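You operate a simulated robot arm through the tools that you are given. There is no shell and no other tool.

The job below is to be done with a simulated robot arm. You get a single attempt, and the scene is never put back.

JOB
Put things in order on the table top. At the end: the brown box stands where the silver strut stood; the silver strut stands where the red tape measure stood; the blue bottle stands where the brown box stood; the red tape measure stands on top of the red brick (carton); whatever was shut is shut again. Leave all else as you found it, and nothing knocked over.

It is judged by the outcome, as a careful person would: the job done as asked, and still so three seconds after it is handed in. It fails if anything else is knocked over, pushed out of place, dropped, spilled or broken.

ROBOT AND FRAMES
A 7-joint arm with a two-finger parallel gripper, fixed in place. Base frame: the origin is at the foot of the arm, x ahead of it, y to its left, z up; the work surface is at about z = 0. Lengths are in mm, angles in degrees, forces in N, time in s.
With the tool pointing down near the work surface it reaches from about 240 to 620 mm from the base axis. Its first joint turns from -66.0 to 66.0 degrees. Payload 2.6 kg.
Tool frame: the origin (TCP) lies between the finger pads and is the grasp point; the fingertips stand 30 mm ahead of it; z points along the fingers, y is the line along which they close. Largest opening 94 mm; finger width 28, thickness 10; the body of the gripper, 50 by 96 mm, starts 55 mm behind the TCP.
Orientation is that of the tool frame in the base frame, as [roll, pitch, yaw] about the fixed x, y, z axes, in that order (R = Rz(yaw) Ry(pitch) Rx(roll)). With the fingers straight down and closing along the base's y, the tool's x points along the base's -x, its y along +y and its z along -z.

CONTROLS
- The arm moves only by the tool apply_moves. Its argument "commands" is a list of rows, each an object of numbers (a shift or turn left out is 0, a gripper value left out holds the last): "ax", "ay", "az": the turn, a rotation vector about the base's x, y, z in units of 120 degrees (1.0 is 120 degrees); "x", "y", "z": the shift along the base's x, y, z in units of 300 mm (1.0 is 300 mm); "jaw": the gripper command, from -1 (shut) to 1 (fully open), values between in proportion. In form: [{"ax": .., "ay": .., "az": .., "x": .., "y": .., "z": .., "jaw": ..}, ...]. A call has 1 to 20 rows; each row is the pose to reach, as a shift and turn from the pose commanded when the call began. A call with a number of a shift or a turn outside -1 to 1 is refused whole. A row lasts 0.2 s, in which the tool goes at most 50 mm and 8.6 degrees; a call with a longer step from one row to the next is refused whole, and so is a gripper value outside its range. Where a pose cannot be reached the arm comes as near as it can. A force on the tool above 40 N (or 10 N above the force at the start of the call, whichever is more), or a blocked arm, ends the call early, and 0.2 s more pass. Each finger travels about 72 mm/s and halts on what it meets, pressing with about 33 N; the grip force reading is that of the motor and also rises with nothing between the fingers. The clock runs only during rows and for 0.2 s after the last one: add rows that repeat a pose to give the fingers time. It gives the time, the measured TCP pose, the force on the tool (base axes), the opening and the grip force at its end, in the units of the frame above (readings bear some noise), with the torque about the TCP (base axes, N m) and any sound that the robot's microphone picked up.
- Cameras (640 x 400 px; columns grow to the right, rows downward): "scene" is fixed at [32.5, 443.4, 542.1]; the picture's right is [-0.74, -0.68, 0.00], its down [-0.52, 0.57, -0.64] and it looks along [0.43, -0.47, -0.77] (base axes); focal length 278 px, centre (320, 200). "wrist" rides on the gripper at [76, 14, -103] in the tool frame; the picture's right is [-0.18, 0.98, 0.00], its down [-0.75, -0.14, -0.64] and it looks along [-0.63, -0.12, 0.77] (tool axes); focal length 243 px, centre (320, 200). There is no depth. A picture from a camera that has moved, and an enlarged one, comes with that camera's place and axes in the base frame and with its lens.
- camera(camera): a new picture of that camera. It takes no simulated time.
- close_up(camera, box): a new picture of the part [left, top, right, bottom] of that camera's present view, enlarged. It takes no simulated time.
- hand_in(): hands the job in; it is judged then, once.

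Places have to be worked out from the pictures, the camera data and where the tool is seen. Open the gripper and draw the arm clear of the work before you hand the job in, unless the task says otherwise.

The tools are called after "Emit:" as name(argument=value, ...) on one line, values as JSON. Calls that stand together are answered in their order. apply_moves: Moves the arm, as the interface text tells. Its arguments: {"type":"object","properties":{"commands":{"type":"array"}},"required":["commands"]} The other tools are called the same way: camera (camera) takes a picture; close_up (camera, box) takes an enlarged picture of a part of a camera's view; hand_in () hands the job in.

At the start:

```text
time: 0.0
tcp_pos: [386.1, 258.4, 292.5]
orientation: [179.9, 0.1, 179.8]
contact_force: [0.8, 0.0, 0.7]
torque: [0.04, 0.0, -0.01]
grip_width: 93.9
gripper_force: 0.1
```

scene: 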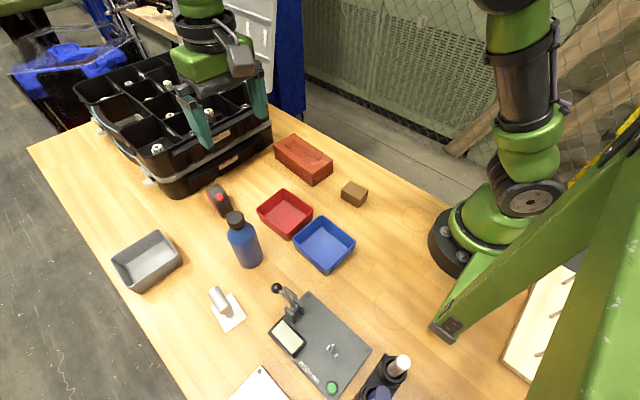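
wrist: 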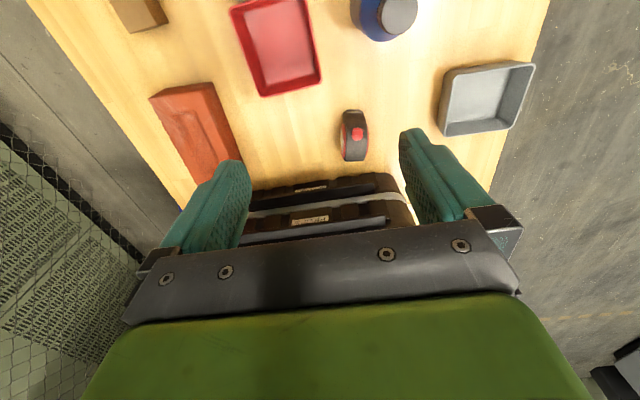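

I start by looking closer at the scene to identify the objects: the brown box, silver strut, tape measure, bottle and red brick.

Emit:
close_up(camera="scene", box=[180, 120, 400, 260])

Emit:
close_up(camera="scene", box=[180, 250, 420, 400])

Emit:
close_up(camera="scene", box=[60, 40, 300, 200])

Emit:
close_up(camera="wrist", box=[100, 0, 540, 250])

```text
2.86 times, centred on (290, 190) of scene
camera zoom: at [32.5, 443.4, 542.1], right [-0.74, -0.68, 0.0], down [-0.52, 0.57, -0.64], along [0.43, -0.47, -0.77], focal length 795 px, centre (406, 229)
```

zoom: 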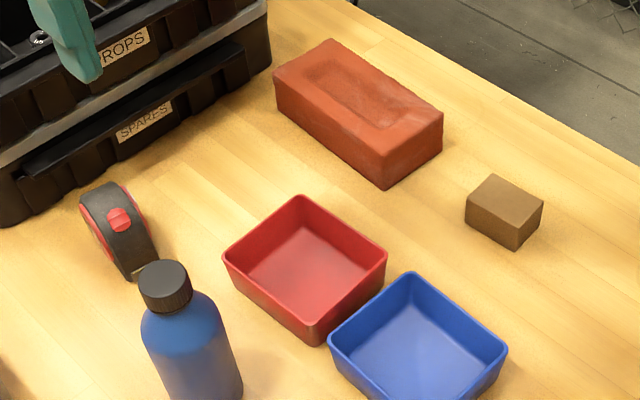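

```text
2.67 times, centred on (300, 325) of scene
camera zoom: at [32.5, 443.4, 542.1], right [-0.74, -0.68, 0.0], down [-0.52, 0.57, -0.64], along [0.43, -0.47, -0.77], focal length 742 px, centre (373, -133)
```

zoom: 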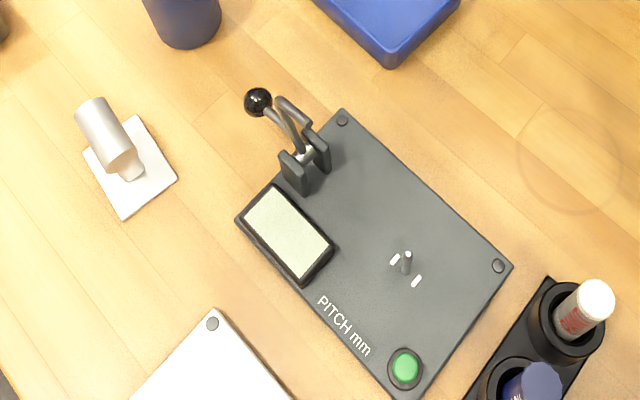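

```text
2.50 times, centred on (180, 120) of scene
camera zoom: at [32.5, 443.4, 542.1], right [-0.74, -0.68, 0.0], down [-0.52, 0.57, -0.64], along [0.43, -0.47, -0.77], focal length 696 px, centre (670, 400)
```

zoom: 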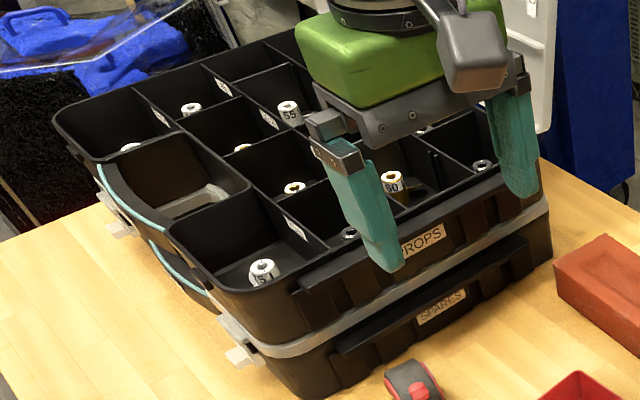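

```text
1.45 times, centred on (320, 125) of wrist
camera zoom: at [310.7, 274.1, 394.3], right [0.19, 0.98, 0.0], down [0.75, -0.14, 0.64], along [0.63, -0.12, -0.77], focal length 353 px, centre (320, 309)
```

zoom: 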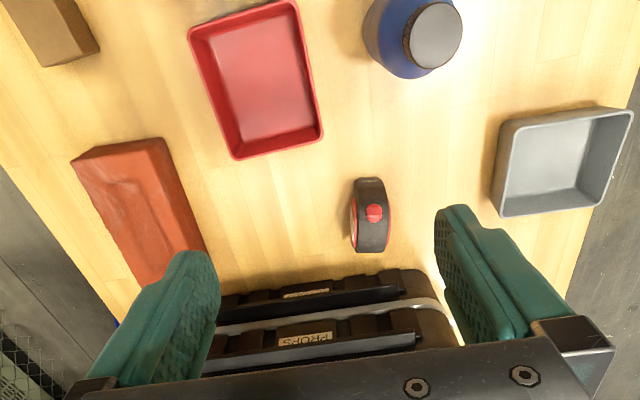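

I look closer at the silver item, the tape, the brown box, and the gauge area.

Emit:
close_up(camera="scene", box=[190, 270, 270, 340])

Emit:
close_up(camera="scene", box=[190, 170, 280, 280])

Emit:
close_up(camera="scene", box=[260, 120, 390, 220])

Emit:
close_up(camera="scene", box=[90, 210, 200, 310])

Emit:
close_up(camera="scene", box=[220, 330, 420, 400])

```text
5.71 times, centred on (230, 305) of scene
camera zoom: at [32.5, 443.4, 542.1], right [-0.74, -0.68, 0.0], down [-0.52, 0.57, -0.64], along [0.43, -0.47, -0.77], focal length 1590 px, centre (834, -400)
```

zoom: 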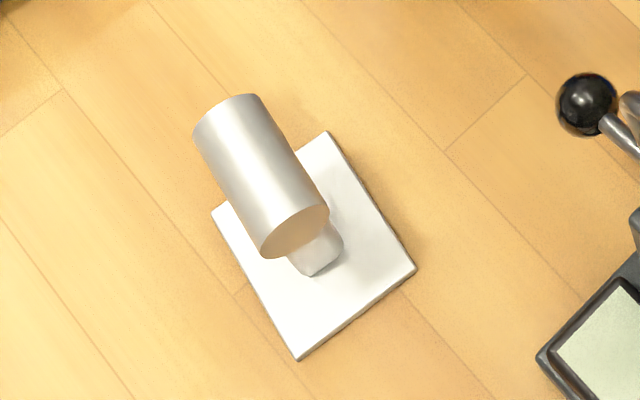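

```text
3.64 times, centred on (235, 225) of scene
camera zoom: at [32.5, 443.4, 542.1], right [-0.74, -0.68, 0.0], down [-0.52, 0.57, -0.64], along [0.43, -0.47, -0.77], focal length 1012 px, centre (629, 109)
```

zoom: 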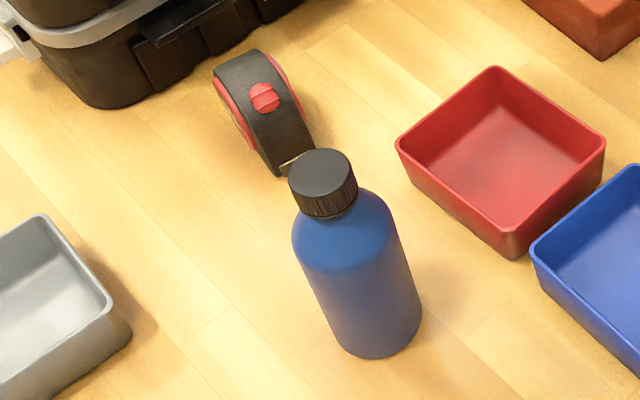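

```text
4.00 times, centred on (325, 170) of scene
camera zoom: at [32.5, 443.4, 542.1], right [-0.74, -0.68, 0.0], down [-0.52, 0.57, -0.64], along [0.43, -0.47, -0.77], focal length 1113 px, centre (300, 320)
```

zoom: 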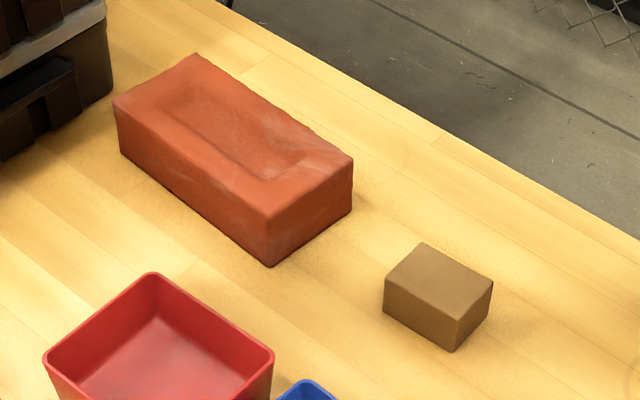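

```text
4.00 times, centred on (145, 260) of scene
camera zoom: at [32.5, 443.4, 542.1], right [-0.74, -0.68, 0.0], down [-0.52, 0.57, -0.64], along [0.43, -0.47, -0.77], focal length 1113 px, centre (1020, -40)
```

zoom: 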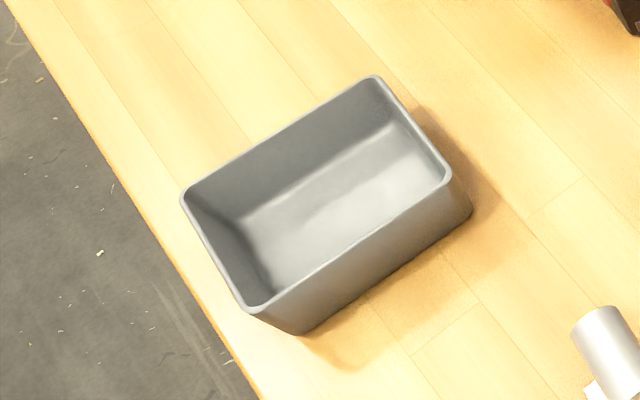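

```text
3.20 times, centred on (320, 365) of scene
camera zoom: at [32.5, 443.4, 542.1], right [-0.74, -0.68, 0.0], down [-0.52, 0.57, -0.64], along [0.43, -0.47, -0.77], focal length 890 px, centre (320, -328)
```

zoom: 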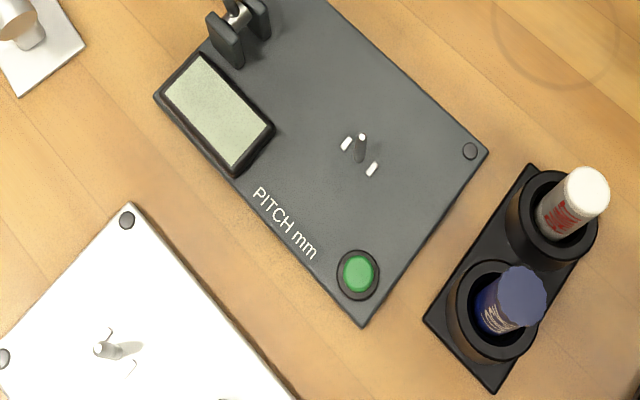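

The pictures give me rough places: brown box about (277,47), bottle (334,333), silver strut on its plate (278,432), tape (495,302), brick centre (462,47). I move the arm to look at the strut and bottle with the wrist camera.

Emit:
apply_moves(commands=[{"x": -0.09, "y": 0.08, "jaw": 1}, {"x": -0.18, "y": 0.16}, {"x": -0.27, "y": 0.24}, {"x": -0.36, "y": 0.32}, {"x": -0.45, "y": 0.4}, {"x": -0.54, "y": 0.47}, {"x": -0.54, "y": 0.47}])

Emit:
camera(camera="wrist")

Emit:
camera(camera="scene")

```text
time: 1.6
tcp_pos: [224.7, 402.1, 292.6]
orientation: [179.9, -0.1, 179.8]
contact_force: [-1.0, -1.0, -1.4]
torque: [0.04, 0.0, -0.03]
grip_width: 93.8
gripper_force: 0.1
```

```text
taken
camera wrist: at [148.6, 416.0, 394.2], right [0.19, 0.98, 0.0], down [0.75, -0.14, 0.64], along [0.63, -0.12, -0.77], focal length 243 px, centre (320, 200)
```

wrist: 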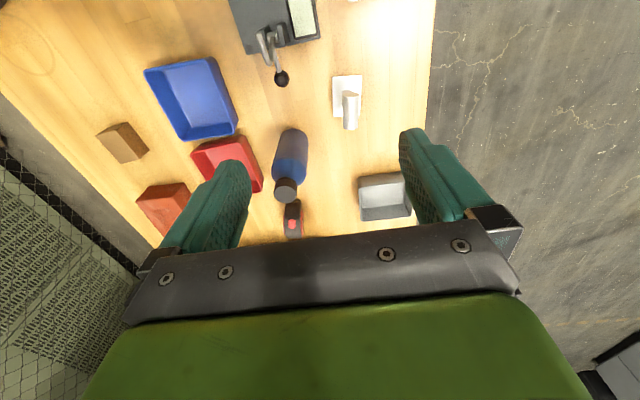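

```text
taken
```

scene: 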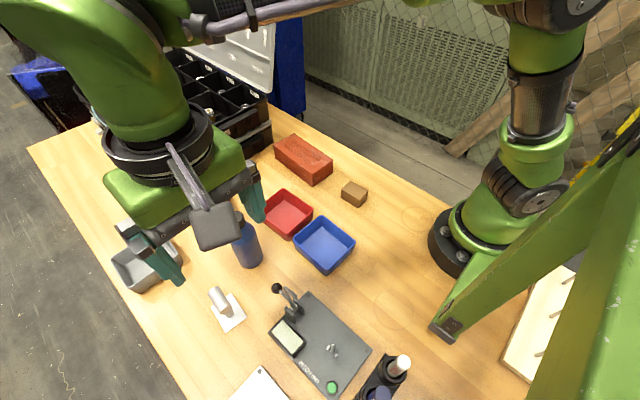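

Getting a zoom on the strut, bottle and tape from the wrist view.

Emit:
close_up(camera="wrist", box=[310, 60, 390, 140])

Emit:
close_up(camera="wrist", box=[250, 120, 350, 240])

Emit:
close_up(camera="wrist", box=[80, 50, 270, 240])

Emit:
close_up(camera="wrist", box=[220, 0, 380, 100])

```text
5.00 times, centred on (350, 100) of wrist
camera zoom: at [148.6, 416.0, 394.2], right [0.19, 0.98, 0.0], down [0.75, -0.14, 0.64], along [0.63, -0.12, -0.77], focal length 1213 px, centre (170, 700)
```

zoom: 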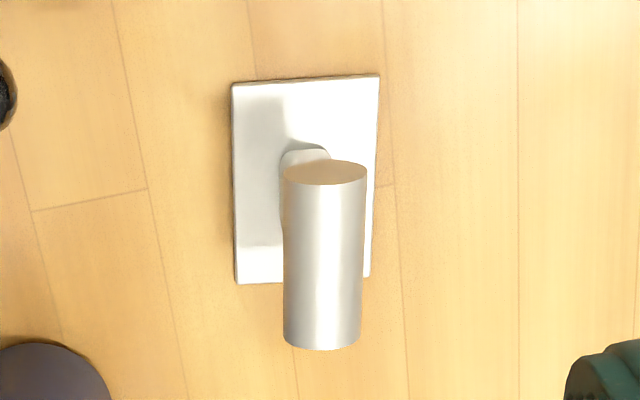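

```text
3.33 times, centred on (300, 180) of wrist
camera zoom: at [148.6, 416.0, 394.2], right [0.19, 0.98, 0.0], down [0.75, -0.14, 0.64], along [0.63, -0.12, -0.77], focal length 809 px, centre (387, 267)
```

zoom: 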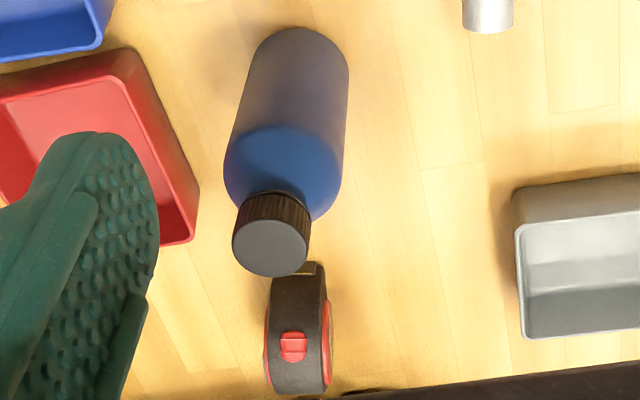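

```text
2.11 times, centred on (175, 145) of wrist
camera zoom: at [148.6, 416.0, 394.2], right [0.19, 0.98, 0.0], down [0.75, -0.14, 0.64], along [0.63, -0.12, -0.77], focal length 511 px, centre (625, 316)
```

zoom: 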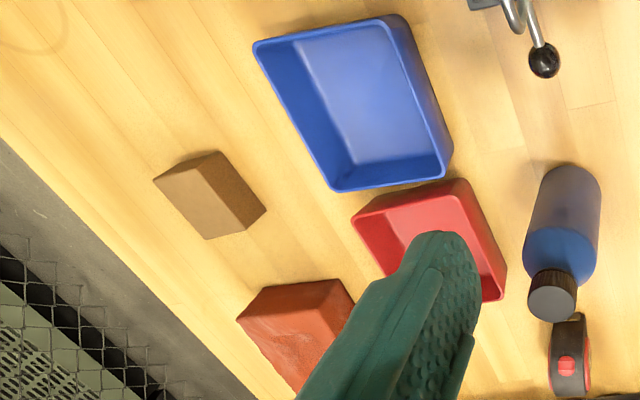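

```text
4.00 times, centred on (300, 50) of wrist
camera zoom: at [148.6, 416.0, 394.2], right [0.19, 0.98, 0.0], down [0.75, -0.14, 0.64], along [0.63, -0.12, -0.77], focal length 970 px, centre (400, 800)
```

zoom: 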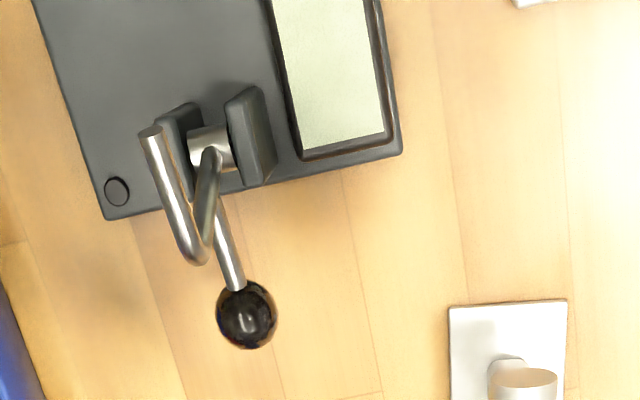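

The strut is a plate with a post carrying a horizontal silver cylinder (centre about (262,434,94), ~20 mm thick, axis yawed about -7°). Next I move to view the tape measure from nearer.

Emit:
apply_moves(commands=[{"x": 0.1, "y": -0.06, "z": -0.03}, {"x": 0.2, "y": -0.12, "z": -0.06}, {"x": 0.3, "y": -0.18, "z": -0.09}, {"x": 0.4, "y": -0.24, "z": -0.12}, {"x": 0.5, "y": -0.3, "z": -0.14}, {"x": 0.5, "y": -0.3, "z": -0.14}])

Emit:
camera(camera="wrist")

Emit:
close_up(camera="wrist", box=[260, 100, 420, 220])

Emit:
close_up(camera="scene", box=[190, 170, 250, 230])

```text
time: 3.0
tcp_pos: [375.6, 309.8, 248.6]
orientation: [179.8, 0.0, 180.0]
contact_force: [-0.3, 0.6, -0.2]
torque: [-0.01, -0.02, 0.03]
grip_width: 93.7
gripper_force: 0.0
```

```text
taken
camera wrist: at [299.5, 324.8, 351.7], right [0.19, 0.98, 0.0], down [0.75, -0.14, 0.64], along [0.63, -0.12, -0.77], focal length 243 px, centre (320, 200)
```

wrist: 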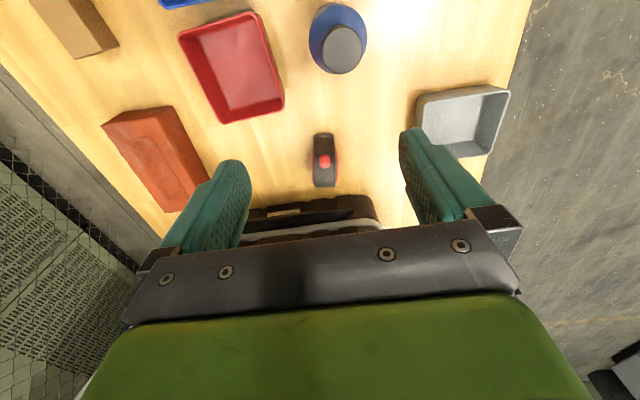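

```text
3.33 times, centred on (340, 160) of wrist
camera zoom: at [299.5, 324.8, 351.7], right [0.19, 0.98, 0.0], down [0.75, -0.14, 0.64], along [0.63, -0.12, -0.77], focal length 809 px, centre (253, 333)
```

zoom: 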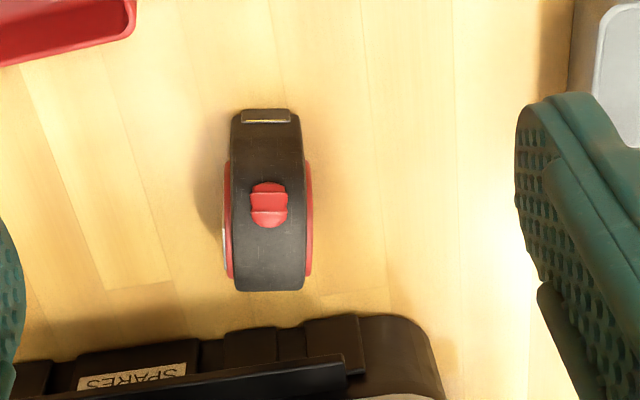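

```text
6.67 times, centred on (220, 200) of scene
camera zoom: at [32.5, 443.4, 542.1], right [-0.74, -0.68, 0.0], down [-0.52, 0.57, -0.64], along [0.43, -0.47, -0.77], focal length 1855 px, centre (987, 200)
```

zoom: 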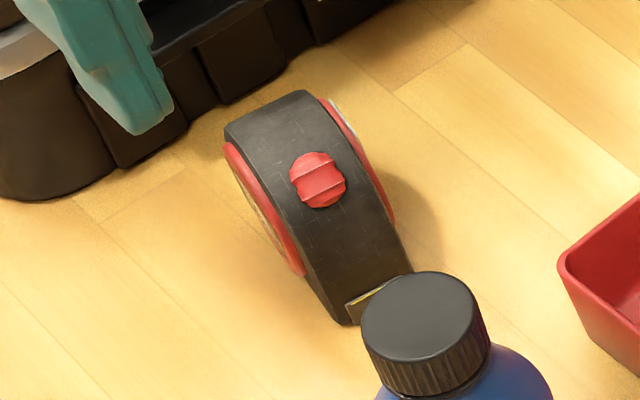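

The tape stands on edge, long axis yawed about -11°, centre near (490,295). I check the brick's top from here before grasping.

Emit:
close_up(camera="wrist", box=[90, 90, 250, 220])

Emit:
close_up(camera="scene", box=[265, 125, 345, 195])

```text
3.08 times, centred on (170, 155) of wrist
camera zoom: at [299.5, 324.8, 351.7], right [0.19, 0.98, 0.0], down [0.75, -0.14, 0.64], along [0.63, -0.12, -0.77], focal length 746 px, centre (782, 338)
```

zoom: 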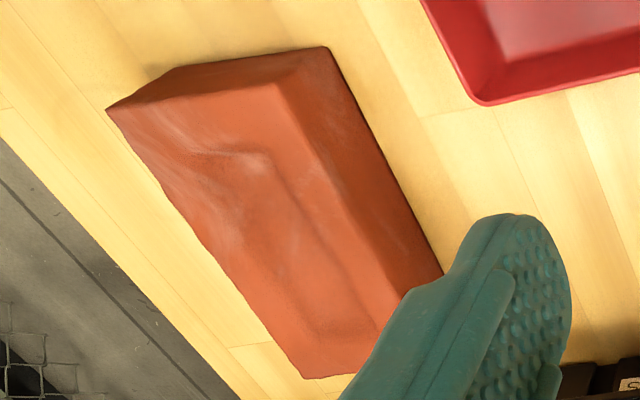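

```text
5.71 times, centred on (305, 160) of scene
camera zoom: at [32.5, 443.4, 542.1], right [-0.74, -0.68, 0.0], down [-0.52, 0.57, -0.64], along [0.43, -0.47, -0.77], focal length 1590 px, centre (406, 429)
```

zoom: 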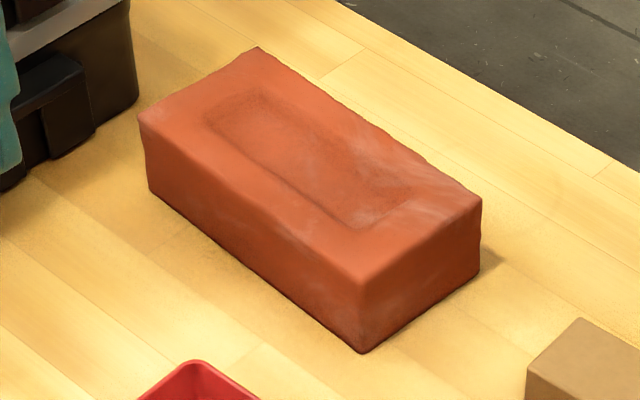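

The brick has a shallow frog on top. I now bring the open gripper above the tape, turned -11°, and check alignment.

Emit:
apply_moves(commands=[{"x": 0.08, "y": -0.01, "z": -0.05, "az": -0.03, "jaw": 1}, {"x": 0.17, "y": -0.02, "z": -0.12, "az": -0.06}, {"x": 0.26, "y": -0.035, "z": -0.2, "az": -0.092}, {"x": 0.34, "y": -0.049, "z": -0.27, "az": -0.092}, {"x": 0.381, "y": -0.049, "z": -0.33, "az": -0.092}, {"x": 0.381, "y": -0.049, "z": -0.33, "az": -0.092}])

Emit:
camera(camera="wrist")

Emit:
camera(camera="scene")

```text
time: 4.4
tcp_pos: [489.9, 294.1, 151.1]
orientation: [179.7, 0.0, 168.7]
contact_force: [0.5, 0.3, -0.3]
torque: [-0.01, -0.02, 0.04]
grip_width: 93.7
gripper_force: 0.1
```

```text
taken
camera wrist: at [417.9, 323.6, 254.0], right [0.37, 0.93, 0.0], down [0.71, -0.29, 0.64], along [0.6, -0.24, -0.77], focal length 243 px, centre (320, 200)
```

wrist: 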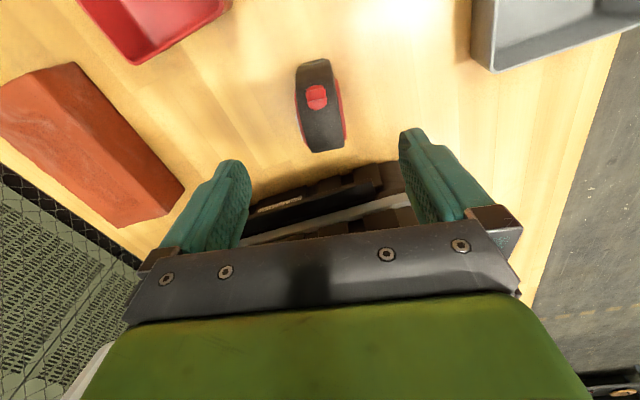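

```text
taken
```

scene: 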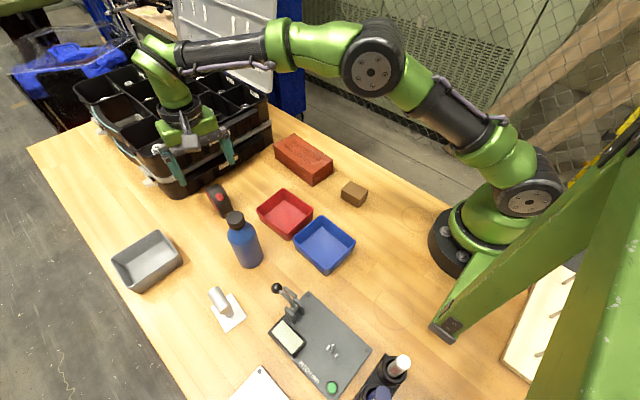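

Emit:
close_up(camera="wrist", box=[260, 40, 380, 160])

Emit:
close_up(camera="scene", box=[150, 90, 290, 240])

```text
3.33 times, centred on (320, 100) of wrist
camera zoom: at [417.9, 323.6, 254.0], right [0.37, 0.93, 0.0], down [0.71, -0.29, 0.64], along [0.6, -0.24, -0.77], focal length 809 px, centre (320, 533)
```

zoom: 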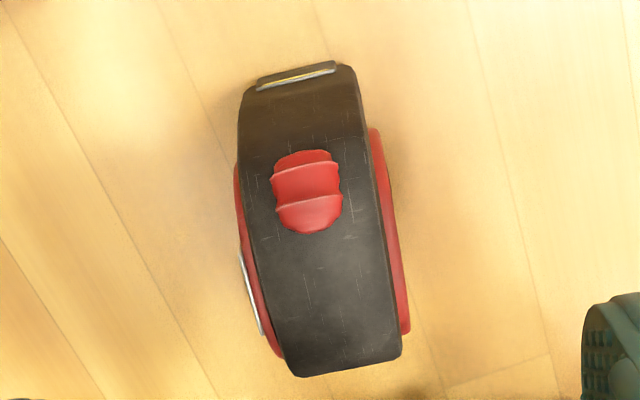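

```text
2.67 times, centred on (220, 165) of scene
camera zoom: at [32.5, 443.4, 542.1], right [-0.74, -0.68, 0.0], down [-0.52, 0.57, -0.64], along [0.43, -0.47, -0.77], focal length 742 px, centre (587, 293)
```

zoom: 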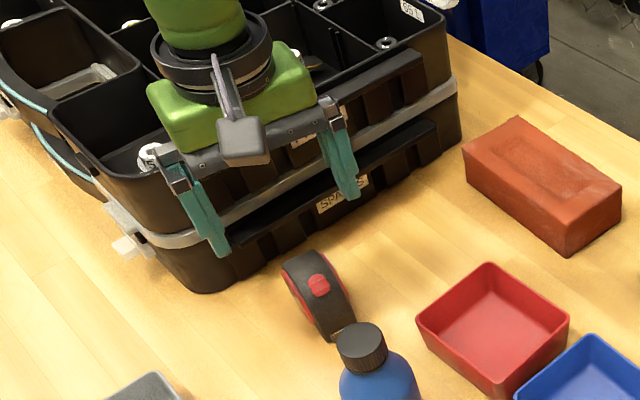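

The tape lies between the fingers (near edge x≈460, far edge ≈518, centre ≈(489,296)), with the tool yaw matching. I descend to z≈38 and close on it.

Emit:
apply_moves(commands=[{"x": -0.002, "y": 0.005, "z": -0.12, "jaw": 1}, {"x": -0.002, "y": 0.005, "z": -0.24}, {"x": -0.002, "y": 0.005, "z": -0.33}, {"x": -0.002, "y": 0.005, "z": -0.377}, {"x": -0.002, "y": 0.005, "z": -0.377}])

Emit:
camera(camera="wrist")

Emit:
close_up(camera="scene", box=[150, 90, 290, 240])

```text
time: 5.6
tcp_pos: [488.5, 296.4, 37.7]
orientation: [179.9, -0.1, 168.8]
contact_force: [0.6, -0.3, -0.1]
torque: [0.01, 0.01, -0.01]
grip_width: 93.8
gripper_force: 0.0
```

```text
taken
camera wrist: at [417.0, 326.1, 140.1], right [0.37, 0.93, 0.0], down [0.71, -0.29, 0.64], along [0.6, -0.24, -0.77], focal length 243 px, centre (320, 200)
```

wrist: 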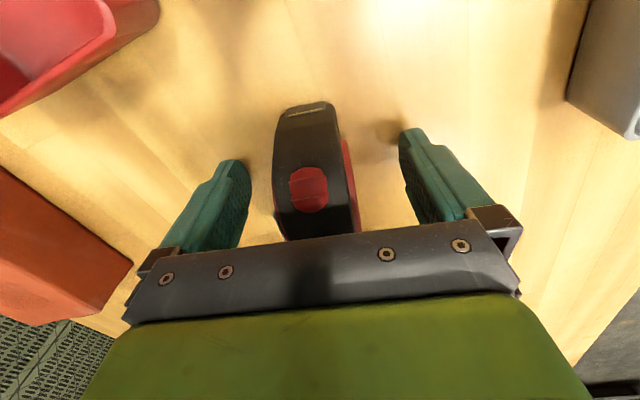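

```text
2.67 times, centred on (220, 165) of scene
camera zoom: at [32.5, 443.4, 542.1], right [-0.74, -0.68, 0.0], down [-0.52, 0.57, -0.64], along [0.43, -0.47, -0.77], focal length 742 px, centre (587, 293)
```

zoom: 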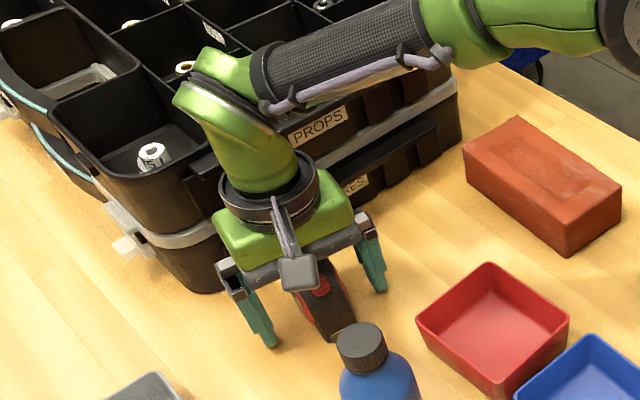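

The tape sits between the fingers, clear of everything. I close the gripper on it.

Emit:
apply_moves(commands=[{"jaw": -1}, {"jaw": -1}, {"jaw": -1}, {"jaw": -1}, {"jaw": -1}])

```text
time: 6.8
tcp_pos: [489.0, 297.9, 38.1]
orientation: [179.9, 0.0, 168.8]
contact_force: [0.3, -1.0, 1.2]
torque: [-0.09, 0.01, 0.0]
grip_width: 36.3
gripper_force: 33.1
```

Gripped at 36 mm width. I lift straight up and look.

Emit:
apply_moves(commands=[{"z": 0.05}, {"z": 0.15}, {"z": 0.28}, {"z": 0.4}, {"z": 0.4}])

Emit:
close_up(camera="scene", box=[150, 90, 290, 240])

Emit:
close_up(camera="wrist", box=[200, 60, 440, 260])

```text
time: 8.0
tcp_pos: [487.8, 297.9, 158.2]
orientation: [179.9, 0.0, 168.7]
contact_force: [-0.1, -0.3, -0.5]
torque: [-0.03, 0.0, 0.01]
grip_width: 0.0
gripper_force: 33.1
```

```text
2.67 times, centred on (220, 165) of scene
camera zoom: at [32.5, 443.4, 542.1], right [-0.74, -0.68, 0.0], down [-0.52, 0.57, -0.64], along [0.43, -0.47, -0.77], focal length 742 px, centre (587, 293)
```

zoom: 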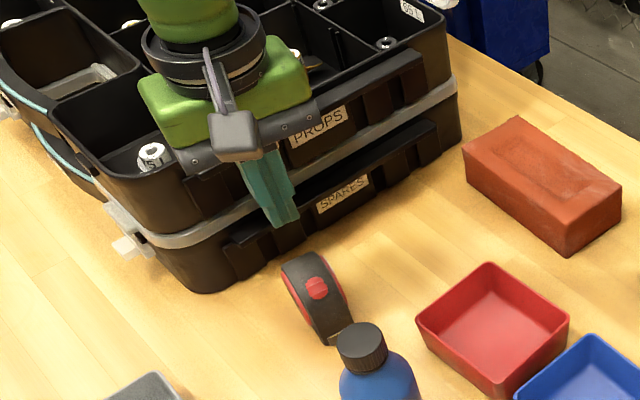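

```text
2.00 times, centred on (320, 160) of wrist
camera zoom: at [416.5, 326.9, 260.4], right [0.37, 0.93, 0.0], down [0.71, -0.29, 0.64], along [0.6, -0.24, -0.77], focal length 485 px, centre (320, 280)
```

zoom: 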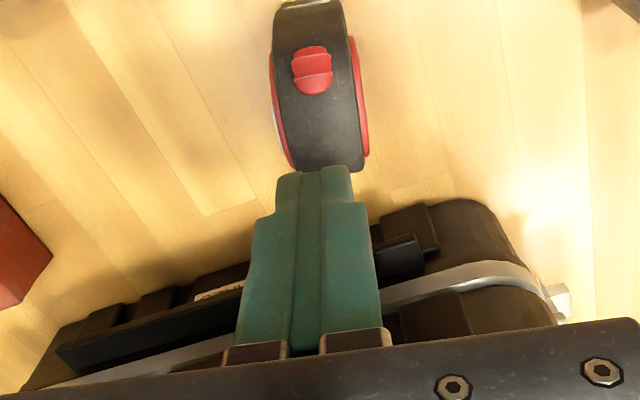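

The tape slipped out of the grip and stays standing. I look closely at its sides and its present place before trying again.

Emit:
close_up(camera="scene", box=[195, 175, 245, 225])

Emit:
close_up(camera="wrist", box=[270, 40, 370, 150])

Emit:
camera(camera="wrist")

```text
8.00 times, centred on (220, 200) of scene
camera zoom: at [32.5, 443.4, 542.1], right [-0.74, -0.68, 0.0], down [-0.52, 0.57, -0.64], along [0.43, -0.47, -0.77], focal length 2226 px, centre (1120, 200)
```

zoom: 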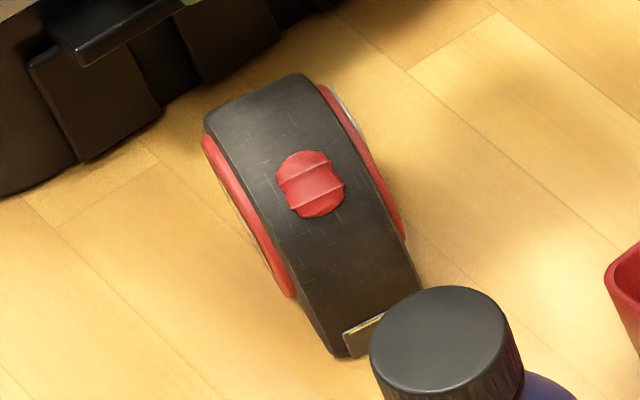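

```text
3.64 times, centred on (320, 95) of wrist
camera zoom: at [416.5, 326.9, 260.4], right [0.37, 0.93, 0.0], down [0.71, -0.29, 0.64], along [0.6, -0.24, -0.77], focal length 882 px, centre (320, 582)
```

zoom: 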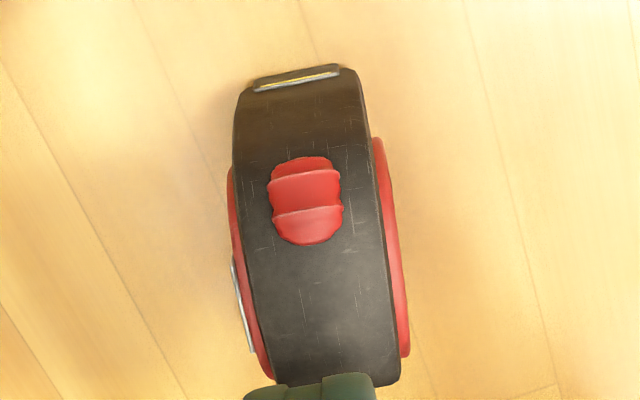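

```text
taken
camera wrist: at [416.5, 326.9, 260.4], right [0.37, 0.93, 0.0], down [0.71, -0.29, 0.64], along [0.6, -0.24, -0.77], focal length 243 px, centre (320, 200)
```

wrist: 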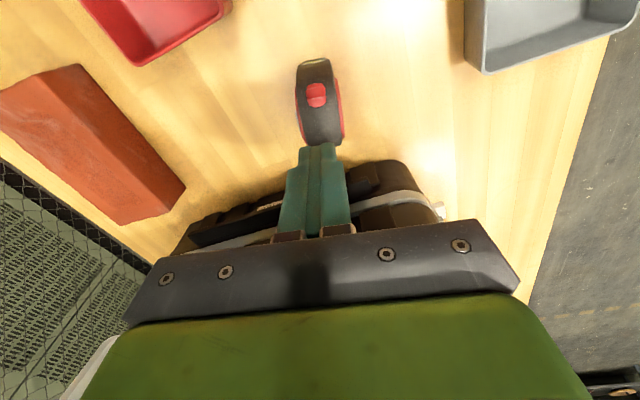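

The tape hardly moved. A belt clip shows on its -y side toward the far end, so I'll open, go about 9 mm nearer along its axis and lower (z≈33), and grip again.

Emit:
apply_moves(commands=[{"x": -0.029, "y": 0.005, "jaw": 1}, {"x": -0.029, "y": 0.005}, {"x": -0.029, "y": 0.005}, {"x": -0.029, "y": 0.005}, {"x": -0.029, "y": 0.005, "z": -0.12}, {"x": -0.029, "y": 0.005, "z": -0.25}, {"x": -0.029, "y": 0.005, "z": -0.37}, {"x": -0.029, "y": 0.005, "z": -0.416}, {"x": -0.029, "y": 0.005, "z": -0.416}])

Emit:
close_up(camera="wrist", box=[160, 80, 480, 260])

Emit:
close_up(camera="scene", box=[170, 140, 270, 230])

```text
time: 10.0
tcp_pos: [480.0, 298.7, 32.9]
orientation: [179.9, 0.0, 168.9]
contact_force: [0.0, 0.0, 0.0]
torque: [-0.02, 0.04, -0.01]
grip_width: 94.1
gripper_force: 0.0
```

```text
2.00 times, centred on (320, 170) of wrist
camera zoom: at [408.3, 327.8, 135.4], right [0.37, 0.93, 0.0], down [0.71, -0.29, 0.64], along [0.6, -0.24, -0.77], focal length 485 px, centre (320, 260)
```

zoom: 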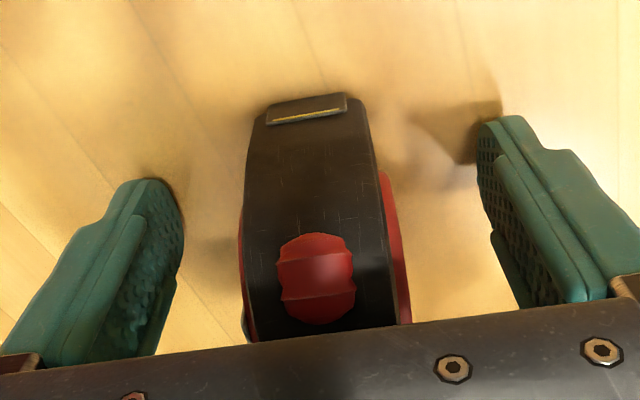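

```text
4.44 times, centred on (220, 185) of scene
camera zoom: at [32.5, 443.4, 542.1], right [-0.74, -0.68, 0.0], down [-0.52, 0.57, -0.64], along [0.43, -0.47, -0.77], focal length 1236 px, centre (764, 267)
```

zoom: 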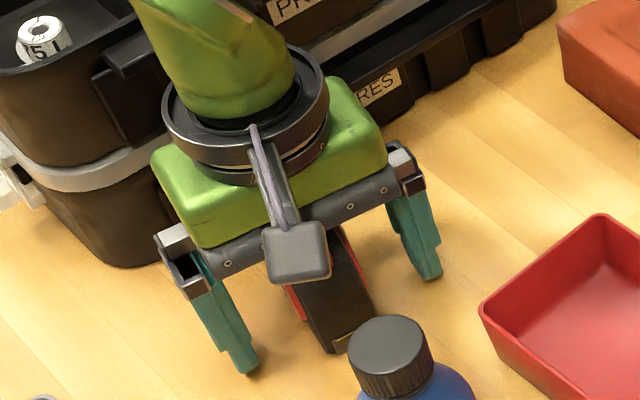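

Fingers straddle the tape low down. Closing, then a very small slow lift with a grip check.

Emit:
apply_moves(commands=[{"jaw": -1}, {"jaw": -1}, {"jaw": -1}, {"jaw": -1}, {"jaw": -1}, {"jaw": -1}])

Emit:
apply_moves(commands=[{"z": 0.005}, {"z": 0.01}, {"z": 0.015}, {"z": 0.02}, {"z": 0.02}])

Emit:
close_up(camera="wrist", box=[160, 80, 480, 260])

Emit:
close_up(camera="scene", box=[170, 140, 270, 230])

```text
time: 11.4
tcp_pos: [479.7, 299.1, 33.2]
orientation: [179.9, 0.0, 168.8]
contact_force: [-0.6, 0.6, 1.0]
torque: [-0.03, 0.03, 0.01]
grip_width: 36.3
gripper_force: 32.4
```

```text
time: 12.6
tcp_pos: [480.5, 298.5, 39.7]
orientation: [179.9, 0.0, 168.8]
contact_force: [0.9, -0.5, -2.6]
torque: [0.0, 0.04, 0.03]
grip_width: 36.2
gripper_force: 33.5
```

```text
2.00 times, centred on (320, 170) of wrist
camera zoom: at [407.8, 327.7, 141.3], right [0.37, 0.93, 0.0], down [0.71, -0.29, 0.64], along [0.6, -0.24, -0.77], focal length 485 px, centre (320, 260)
```

zoom: 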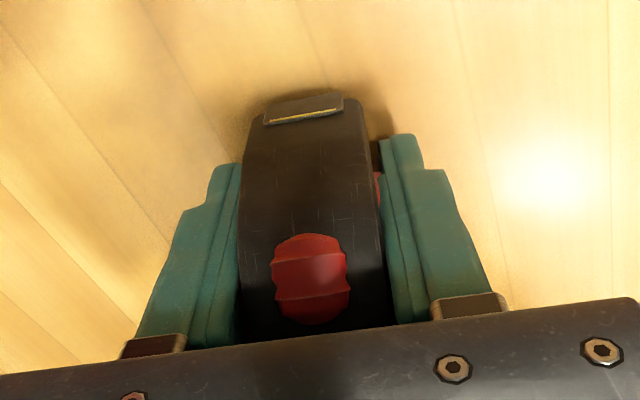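

```text
4.44 times, centred on (220, 185) of scene
camera zoom: at [32.5, 443.5, 542.1], right [-0.74, -0.68, 0.0], down [-0.52, 0.57, -0.64], along [0.43, -0.47, -0.77], focal length 1236 px, centre (764, 267)
```

zoom: 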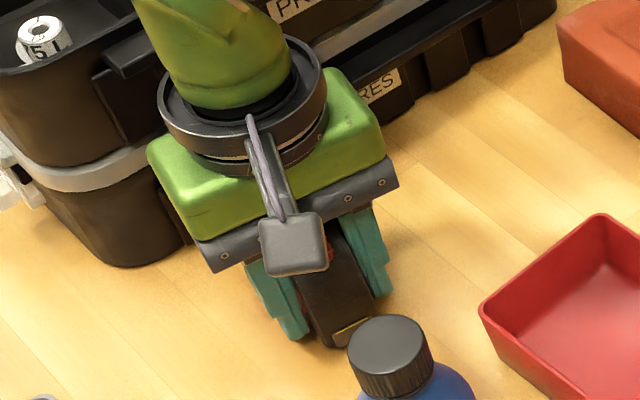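

Grip still 36.2 mm and -2.6 N of weight now hang on the tool. I lift a bit more, slowly.

Emit:
apply_moves(commands=[{"z": 0.01}, {"z": 0.02}, {"z": 0.035}, {"z": 0.05}, {"z": 0.05}, {"z": 0.05}])

Emit:
close_up(camera="scene", box=[170, 140, 270, 230])

Emit:
close_up(camera="wrist", box=[160, 80, 480, 260])

```text
time: 14.0
tcp_pos: [478.9, 298.0, 54.9]
orientation: [179.9, 0.1, 168.8]
contact_force: [0.8, -0.4, -3.5]
torque: [-0.02, 0.04, 0.03]
grip_width: 36.1
gripper_force: 32.7
```

```text
4.44 times, centred on (220, 185) of scene
camera zoom: at [32.5, 443.5, 542.1], right [-0.74, -0.68, 0.0], down [-0.52, 0.57, -0.64], along [0.43, -0.47, -0.77], focal length 1236 px, centre (764, 267)
```

zoom: 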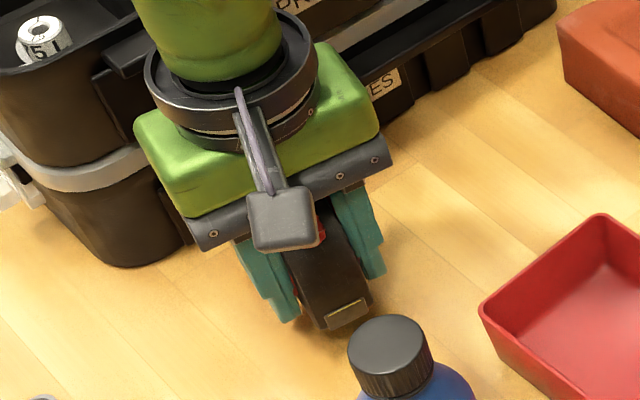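

```text
2.00 times, centred on (320, 170) of wrist
camera zoom: at [407.8, 327.4, 156.6], right [0.37, 0.93, 0.0], down [0.71, -0.29, 0.64], along [0.6, -0.24, -0.77], focal length 485 px, centre (320, 260)
```

zoom: 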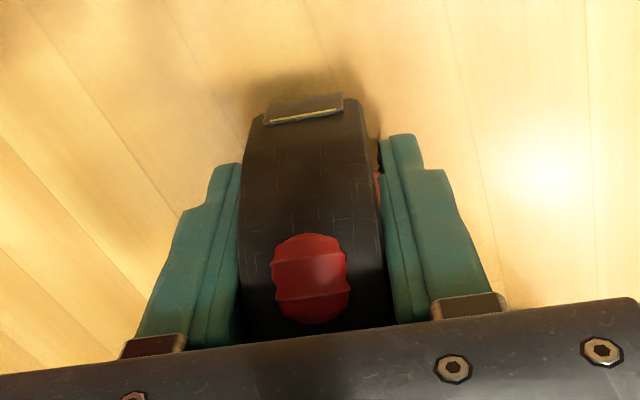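

The tape is held and lifted (about 3.5 N). I raise it gently further to about z=135 and check its shape from the scene camera.

Emit:
apply_moves(commands=[{"z": 0.02}, {"z": 0.05}, {"z": 0.09}, {"z": 0.13}, {"z": 0.17}, {"z": 0.21}, {"z": 0.245}, {"z": 0.265}, {"z": 0.27}, {"z": 0.27}])

Emit:
close_up(camera="scene", box=[170, 120, 270, 220])

```text
time: 16.2
tcp_pos: [479.8, 299.0, 135.2]
orientation: [-179.9, 0.1, 168.8]
contact_force: [0.7, -0.3, -2.9]
torque: [-0.03, 0.03, 0.0]
grip_width: 36.0
gripper_force: 33.1
```

```text
4.00 times, centred on (220, 170) of scene
camera zoom: at [32.5, 443.5, 542.1], right [-0.74, -0.68, 0.0], down [-0.52, 0.57, -0.64], along [0.43, -0.47, -0.77], focal length 1113 px, centre (720, 320)
```

zoom: 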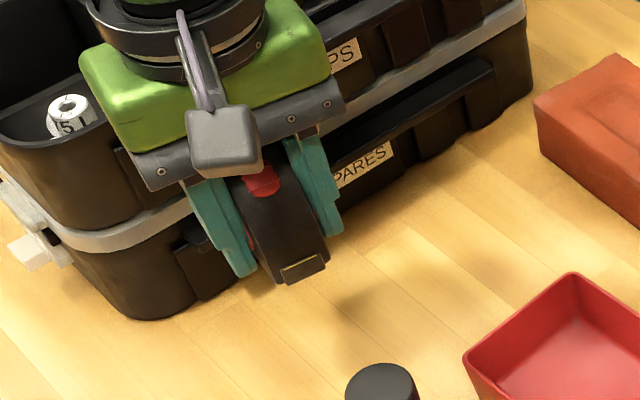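

The tape is held steadily. I carry it over the brick (centre about (461,47)), turning it -82° so that its foot will span the frog crosswise.

Emit:
apply_moves(commands=[{"x": -0.003, "y": -0.05, "az": -0.068}, {"x": -0.008, "y": -0.13, "az": -0.136}, {"x": -0.014, "y": -0.22, "az": -0.204}, {"x": -0.02, "y": -0.31, "az": -0.272}, {"x": -0.026, "y": -0.4, "az": -0.34}, {"x": -0.032, "y": -0.49, "az": -0.408}, {"x": -0.038, "y": -0.58, "az": -0.476}, {"x": -0.044, "y": -0.67, "az": -0.544}, {"x": -0.05, "y": -0.74, "az": -0.612}, {"x": -0.056, "y": -0.79, "az": -0.68}, {"x": -0.058, "y": -0.813, "az": -0.68}, {"x": -0.058, "y": -0.813, "az": -0.68}])

Emit:
camera(camera="wrist")

Emit:
camera(camera="scene")

Emit:
close_up(camera="scene", box=[240, 60, 380, 200])

```text
time: 18.8
tcp_pos: [462.3, 54.9, 134.2]
orientation: [179.9, 0.1, 87.2]
contact_force: [0.4, -0.2, -2.5]
torque: [0.04, -0.03, -0.01]
grip_width: 36.0
gripper_force: 32.6
```

```text
taken
camera wrist: at [479.9, 130.6, 237.0], right [0.97, -0.23, 0.0], down [-0.18, -0.75, 0.64], along [-0.15, -0.62, -0.77], focal length 243 px, centre (320, 200)
```

wrist: 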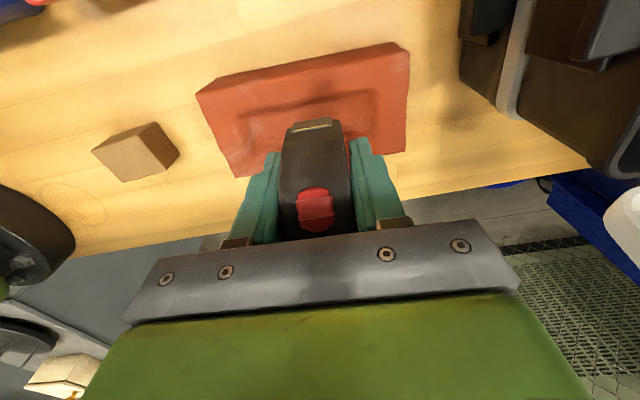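

```text
taken
```

scene: 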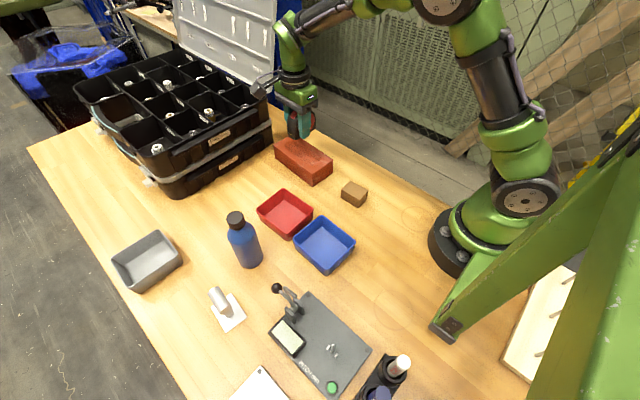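

```text
2.86 times, centred on (310, 130) of scene
camera zoom: at [32.5, 443.4, 542.1], right [-0.74, -0.68, 0.0], down [-0.52, 0.57, -0.64], along [0.43, -0.47, -0.77], focal length 795 px, centre (349, 400)
```

zoom: 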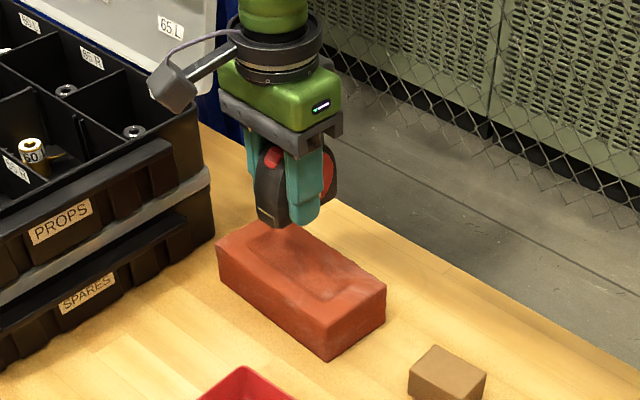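

Emit:
close_up(camera="wrist", box=[180, 30, 430, 190])

Emit:
close_up(camera="scene", box=[270, 90, 340, 190])

```text
2.50 times, centred on (305, 110) of wrist
camera zoom: at [479.9, 130.6, 237.0], right [0.97, -0.23, 0.0], down [-0.18, -0.75, 0.64], along [-0.15, -0.62, -0.77], focal length 606 px, centre (358, 425)
```

zoom: 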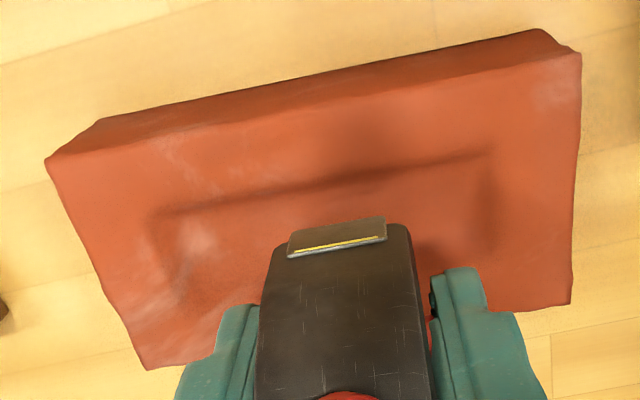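

```text
4.00 times, centred on (305, 140) of scene
camera zoom: at [32.5, 443.4, 542.1], right [-0.74, -0.68, 0.0], down [-0.52, 0.57, -0.64], along [0.43, -0.47, -0.77], focal length 1113 px, centre (380, 440)
```

zoom: 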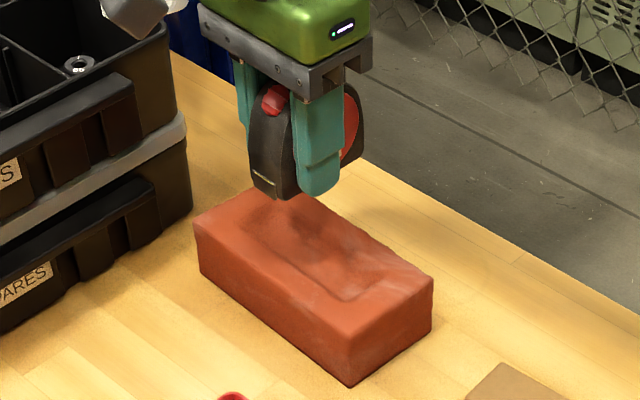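

Emit:
close_up(camera="scene", box=[285, 105, 325, 145])

```text
10.00 times, centred on (305, 125) of scene
camera zoom: at [32.5, 443.4, 542.1], right [-0.74, -0.68, 0.0], down [-0.52, 0.57, -0.64], along [0.43, -0.47, -0.77], focal length 2782 px, centre (470, 950)
```

zoom: 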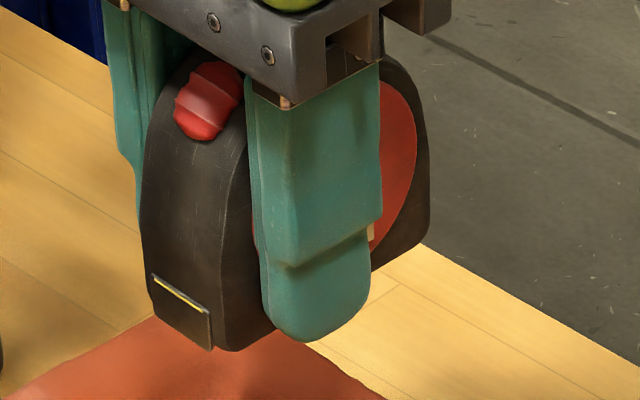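

The wrist view puts the brick's top centre nearer (452,56), which I trust more at short range. The tape's foot is flat and spans about 58 mm, so I shift to TCP (452,62) and lower to just above the brick.

Emit:
apply_moves(commands=[{"x": -0.017, "y": 0.012, "z": -0.02}, {"x": -0.034, "y": 0.024, "z": -0.06}, {"x": -0.034, "y": 0.024, "z": -0.11}, {"x": -0.034, "y": 0.024, "z": -0.145}, {"x": -0.034, "y": 0.024, "z": -0.16}, {"x": -0.034, "y": 0.024, "z": -0.16}])

Emit:
close_up(camera="scene", box=[270, 115, 340, 185])

Emit:
close_up(camera="wrist", box=[160, 0, 460, 240])

```text
time: 20.2
tcp_pos: [452.9, 63.5, 87.4]
orientation: [-180.0, 0.0, 87.2]
contact_force: [0.6, 0.6, -2.2]
torque: [0.02, 0.01, 0.02]
grip_width: 35.9
gripper_force: 33.3
```

```text
5.71 times, centred on (305, 150) of scene
camera zoom: at [32.5, 443.4, 542.1], right [-0.74, -0.68, 0.0], down [-0.52, 0.57, -0.64], along [0.43, -0.47, -0.77], focal length 1590 px, centre (406, 486)
```

zoom: 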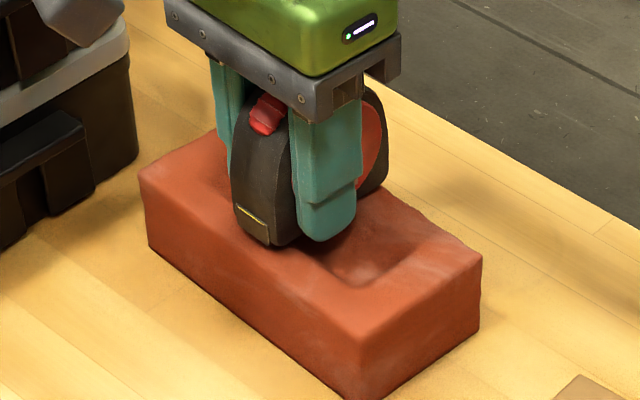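

```text
1.67 times, centred on (310, 120) of wrist
camera zoom: at [469.9, 138.1, 189.2], right [0.97, -0.23, 0.0], down [-0.18, -0.75, 0.64], along [-0.15, -0.62, -0.77], focal length 404 px, centre (337, 333)
```

zoom: 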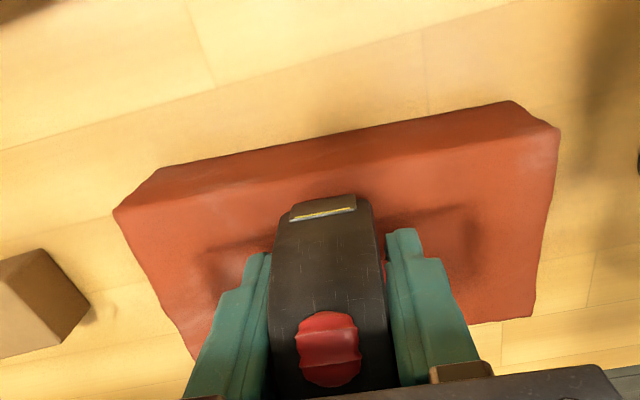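

The tape is well over the brick and crosses the frog. I lower in small steps watching the force.

Emit:
apply_moves(commands=[{"z": -0.005}, {"z": -0.01}, {"z": -0.015}, {"z": -0.015}])

Emit:
apply_moves(commands=[{"z": -0.003}, {"z": -0.006}, {"z": -0.006}])

```text
time: 21.2
tcp_pos: [453.1, 61.2, 82.1]
orientation: [179.8, 0.0, 87.2]
contact_force: [-5.6, 0.1, 12.4]
torque: [-0.2, 0.41, -0.07]
grip_width: 36.3
gripper_force: 32.9
```

```text
time: 22.0
tcp_pos: [453.2, 61.1, 82.3]
orientation: [179.7, -0.1, 87.2]
contact_force: [-7.8, -1.7, 29.8]
torque: [0.17, 0.77, -0.02]
grip_width: 36.6
gripper_force: 33.1
```

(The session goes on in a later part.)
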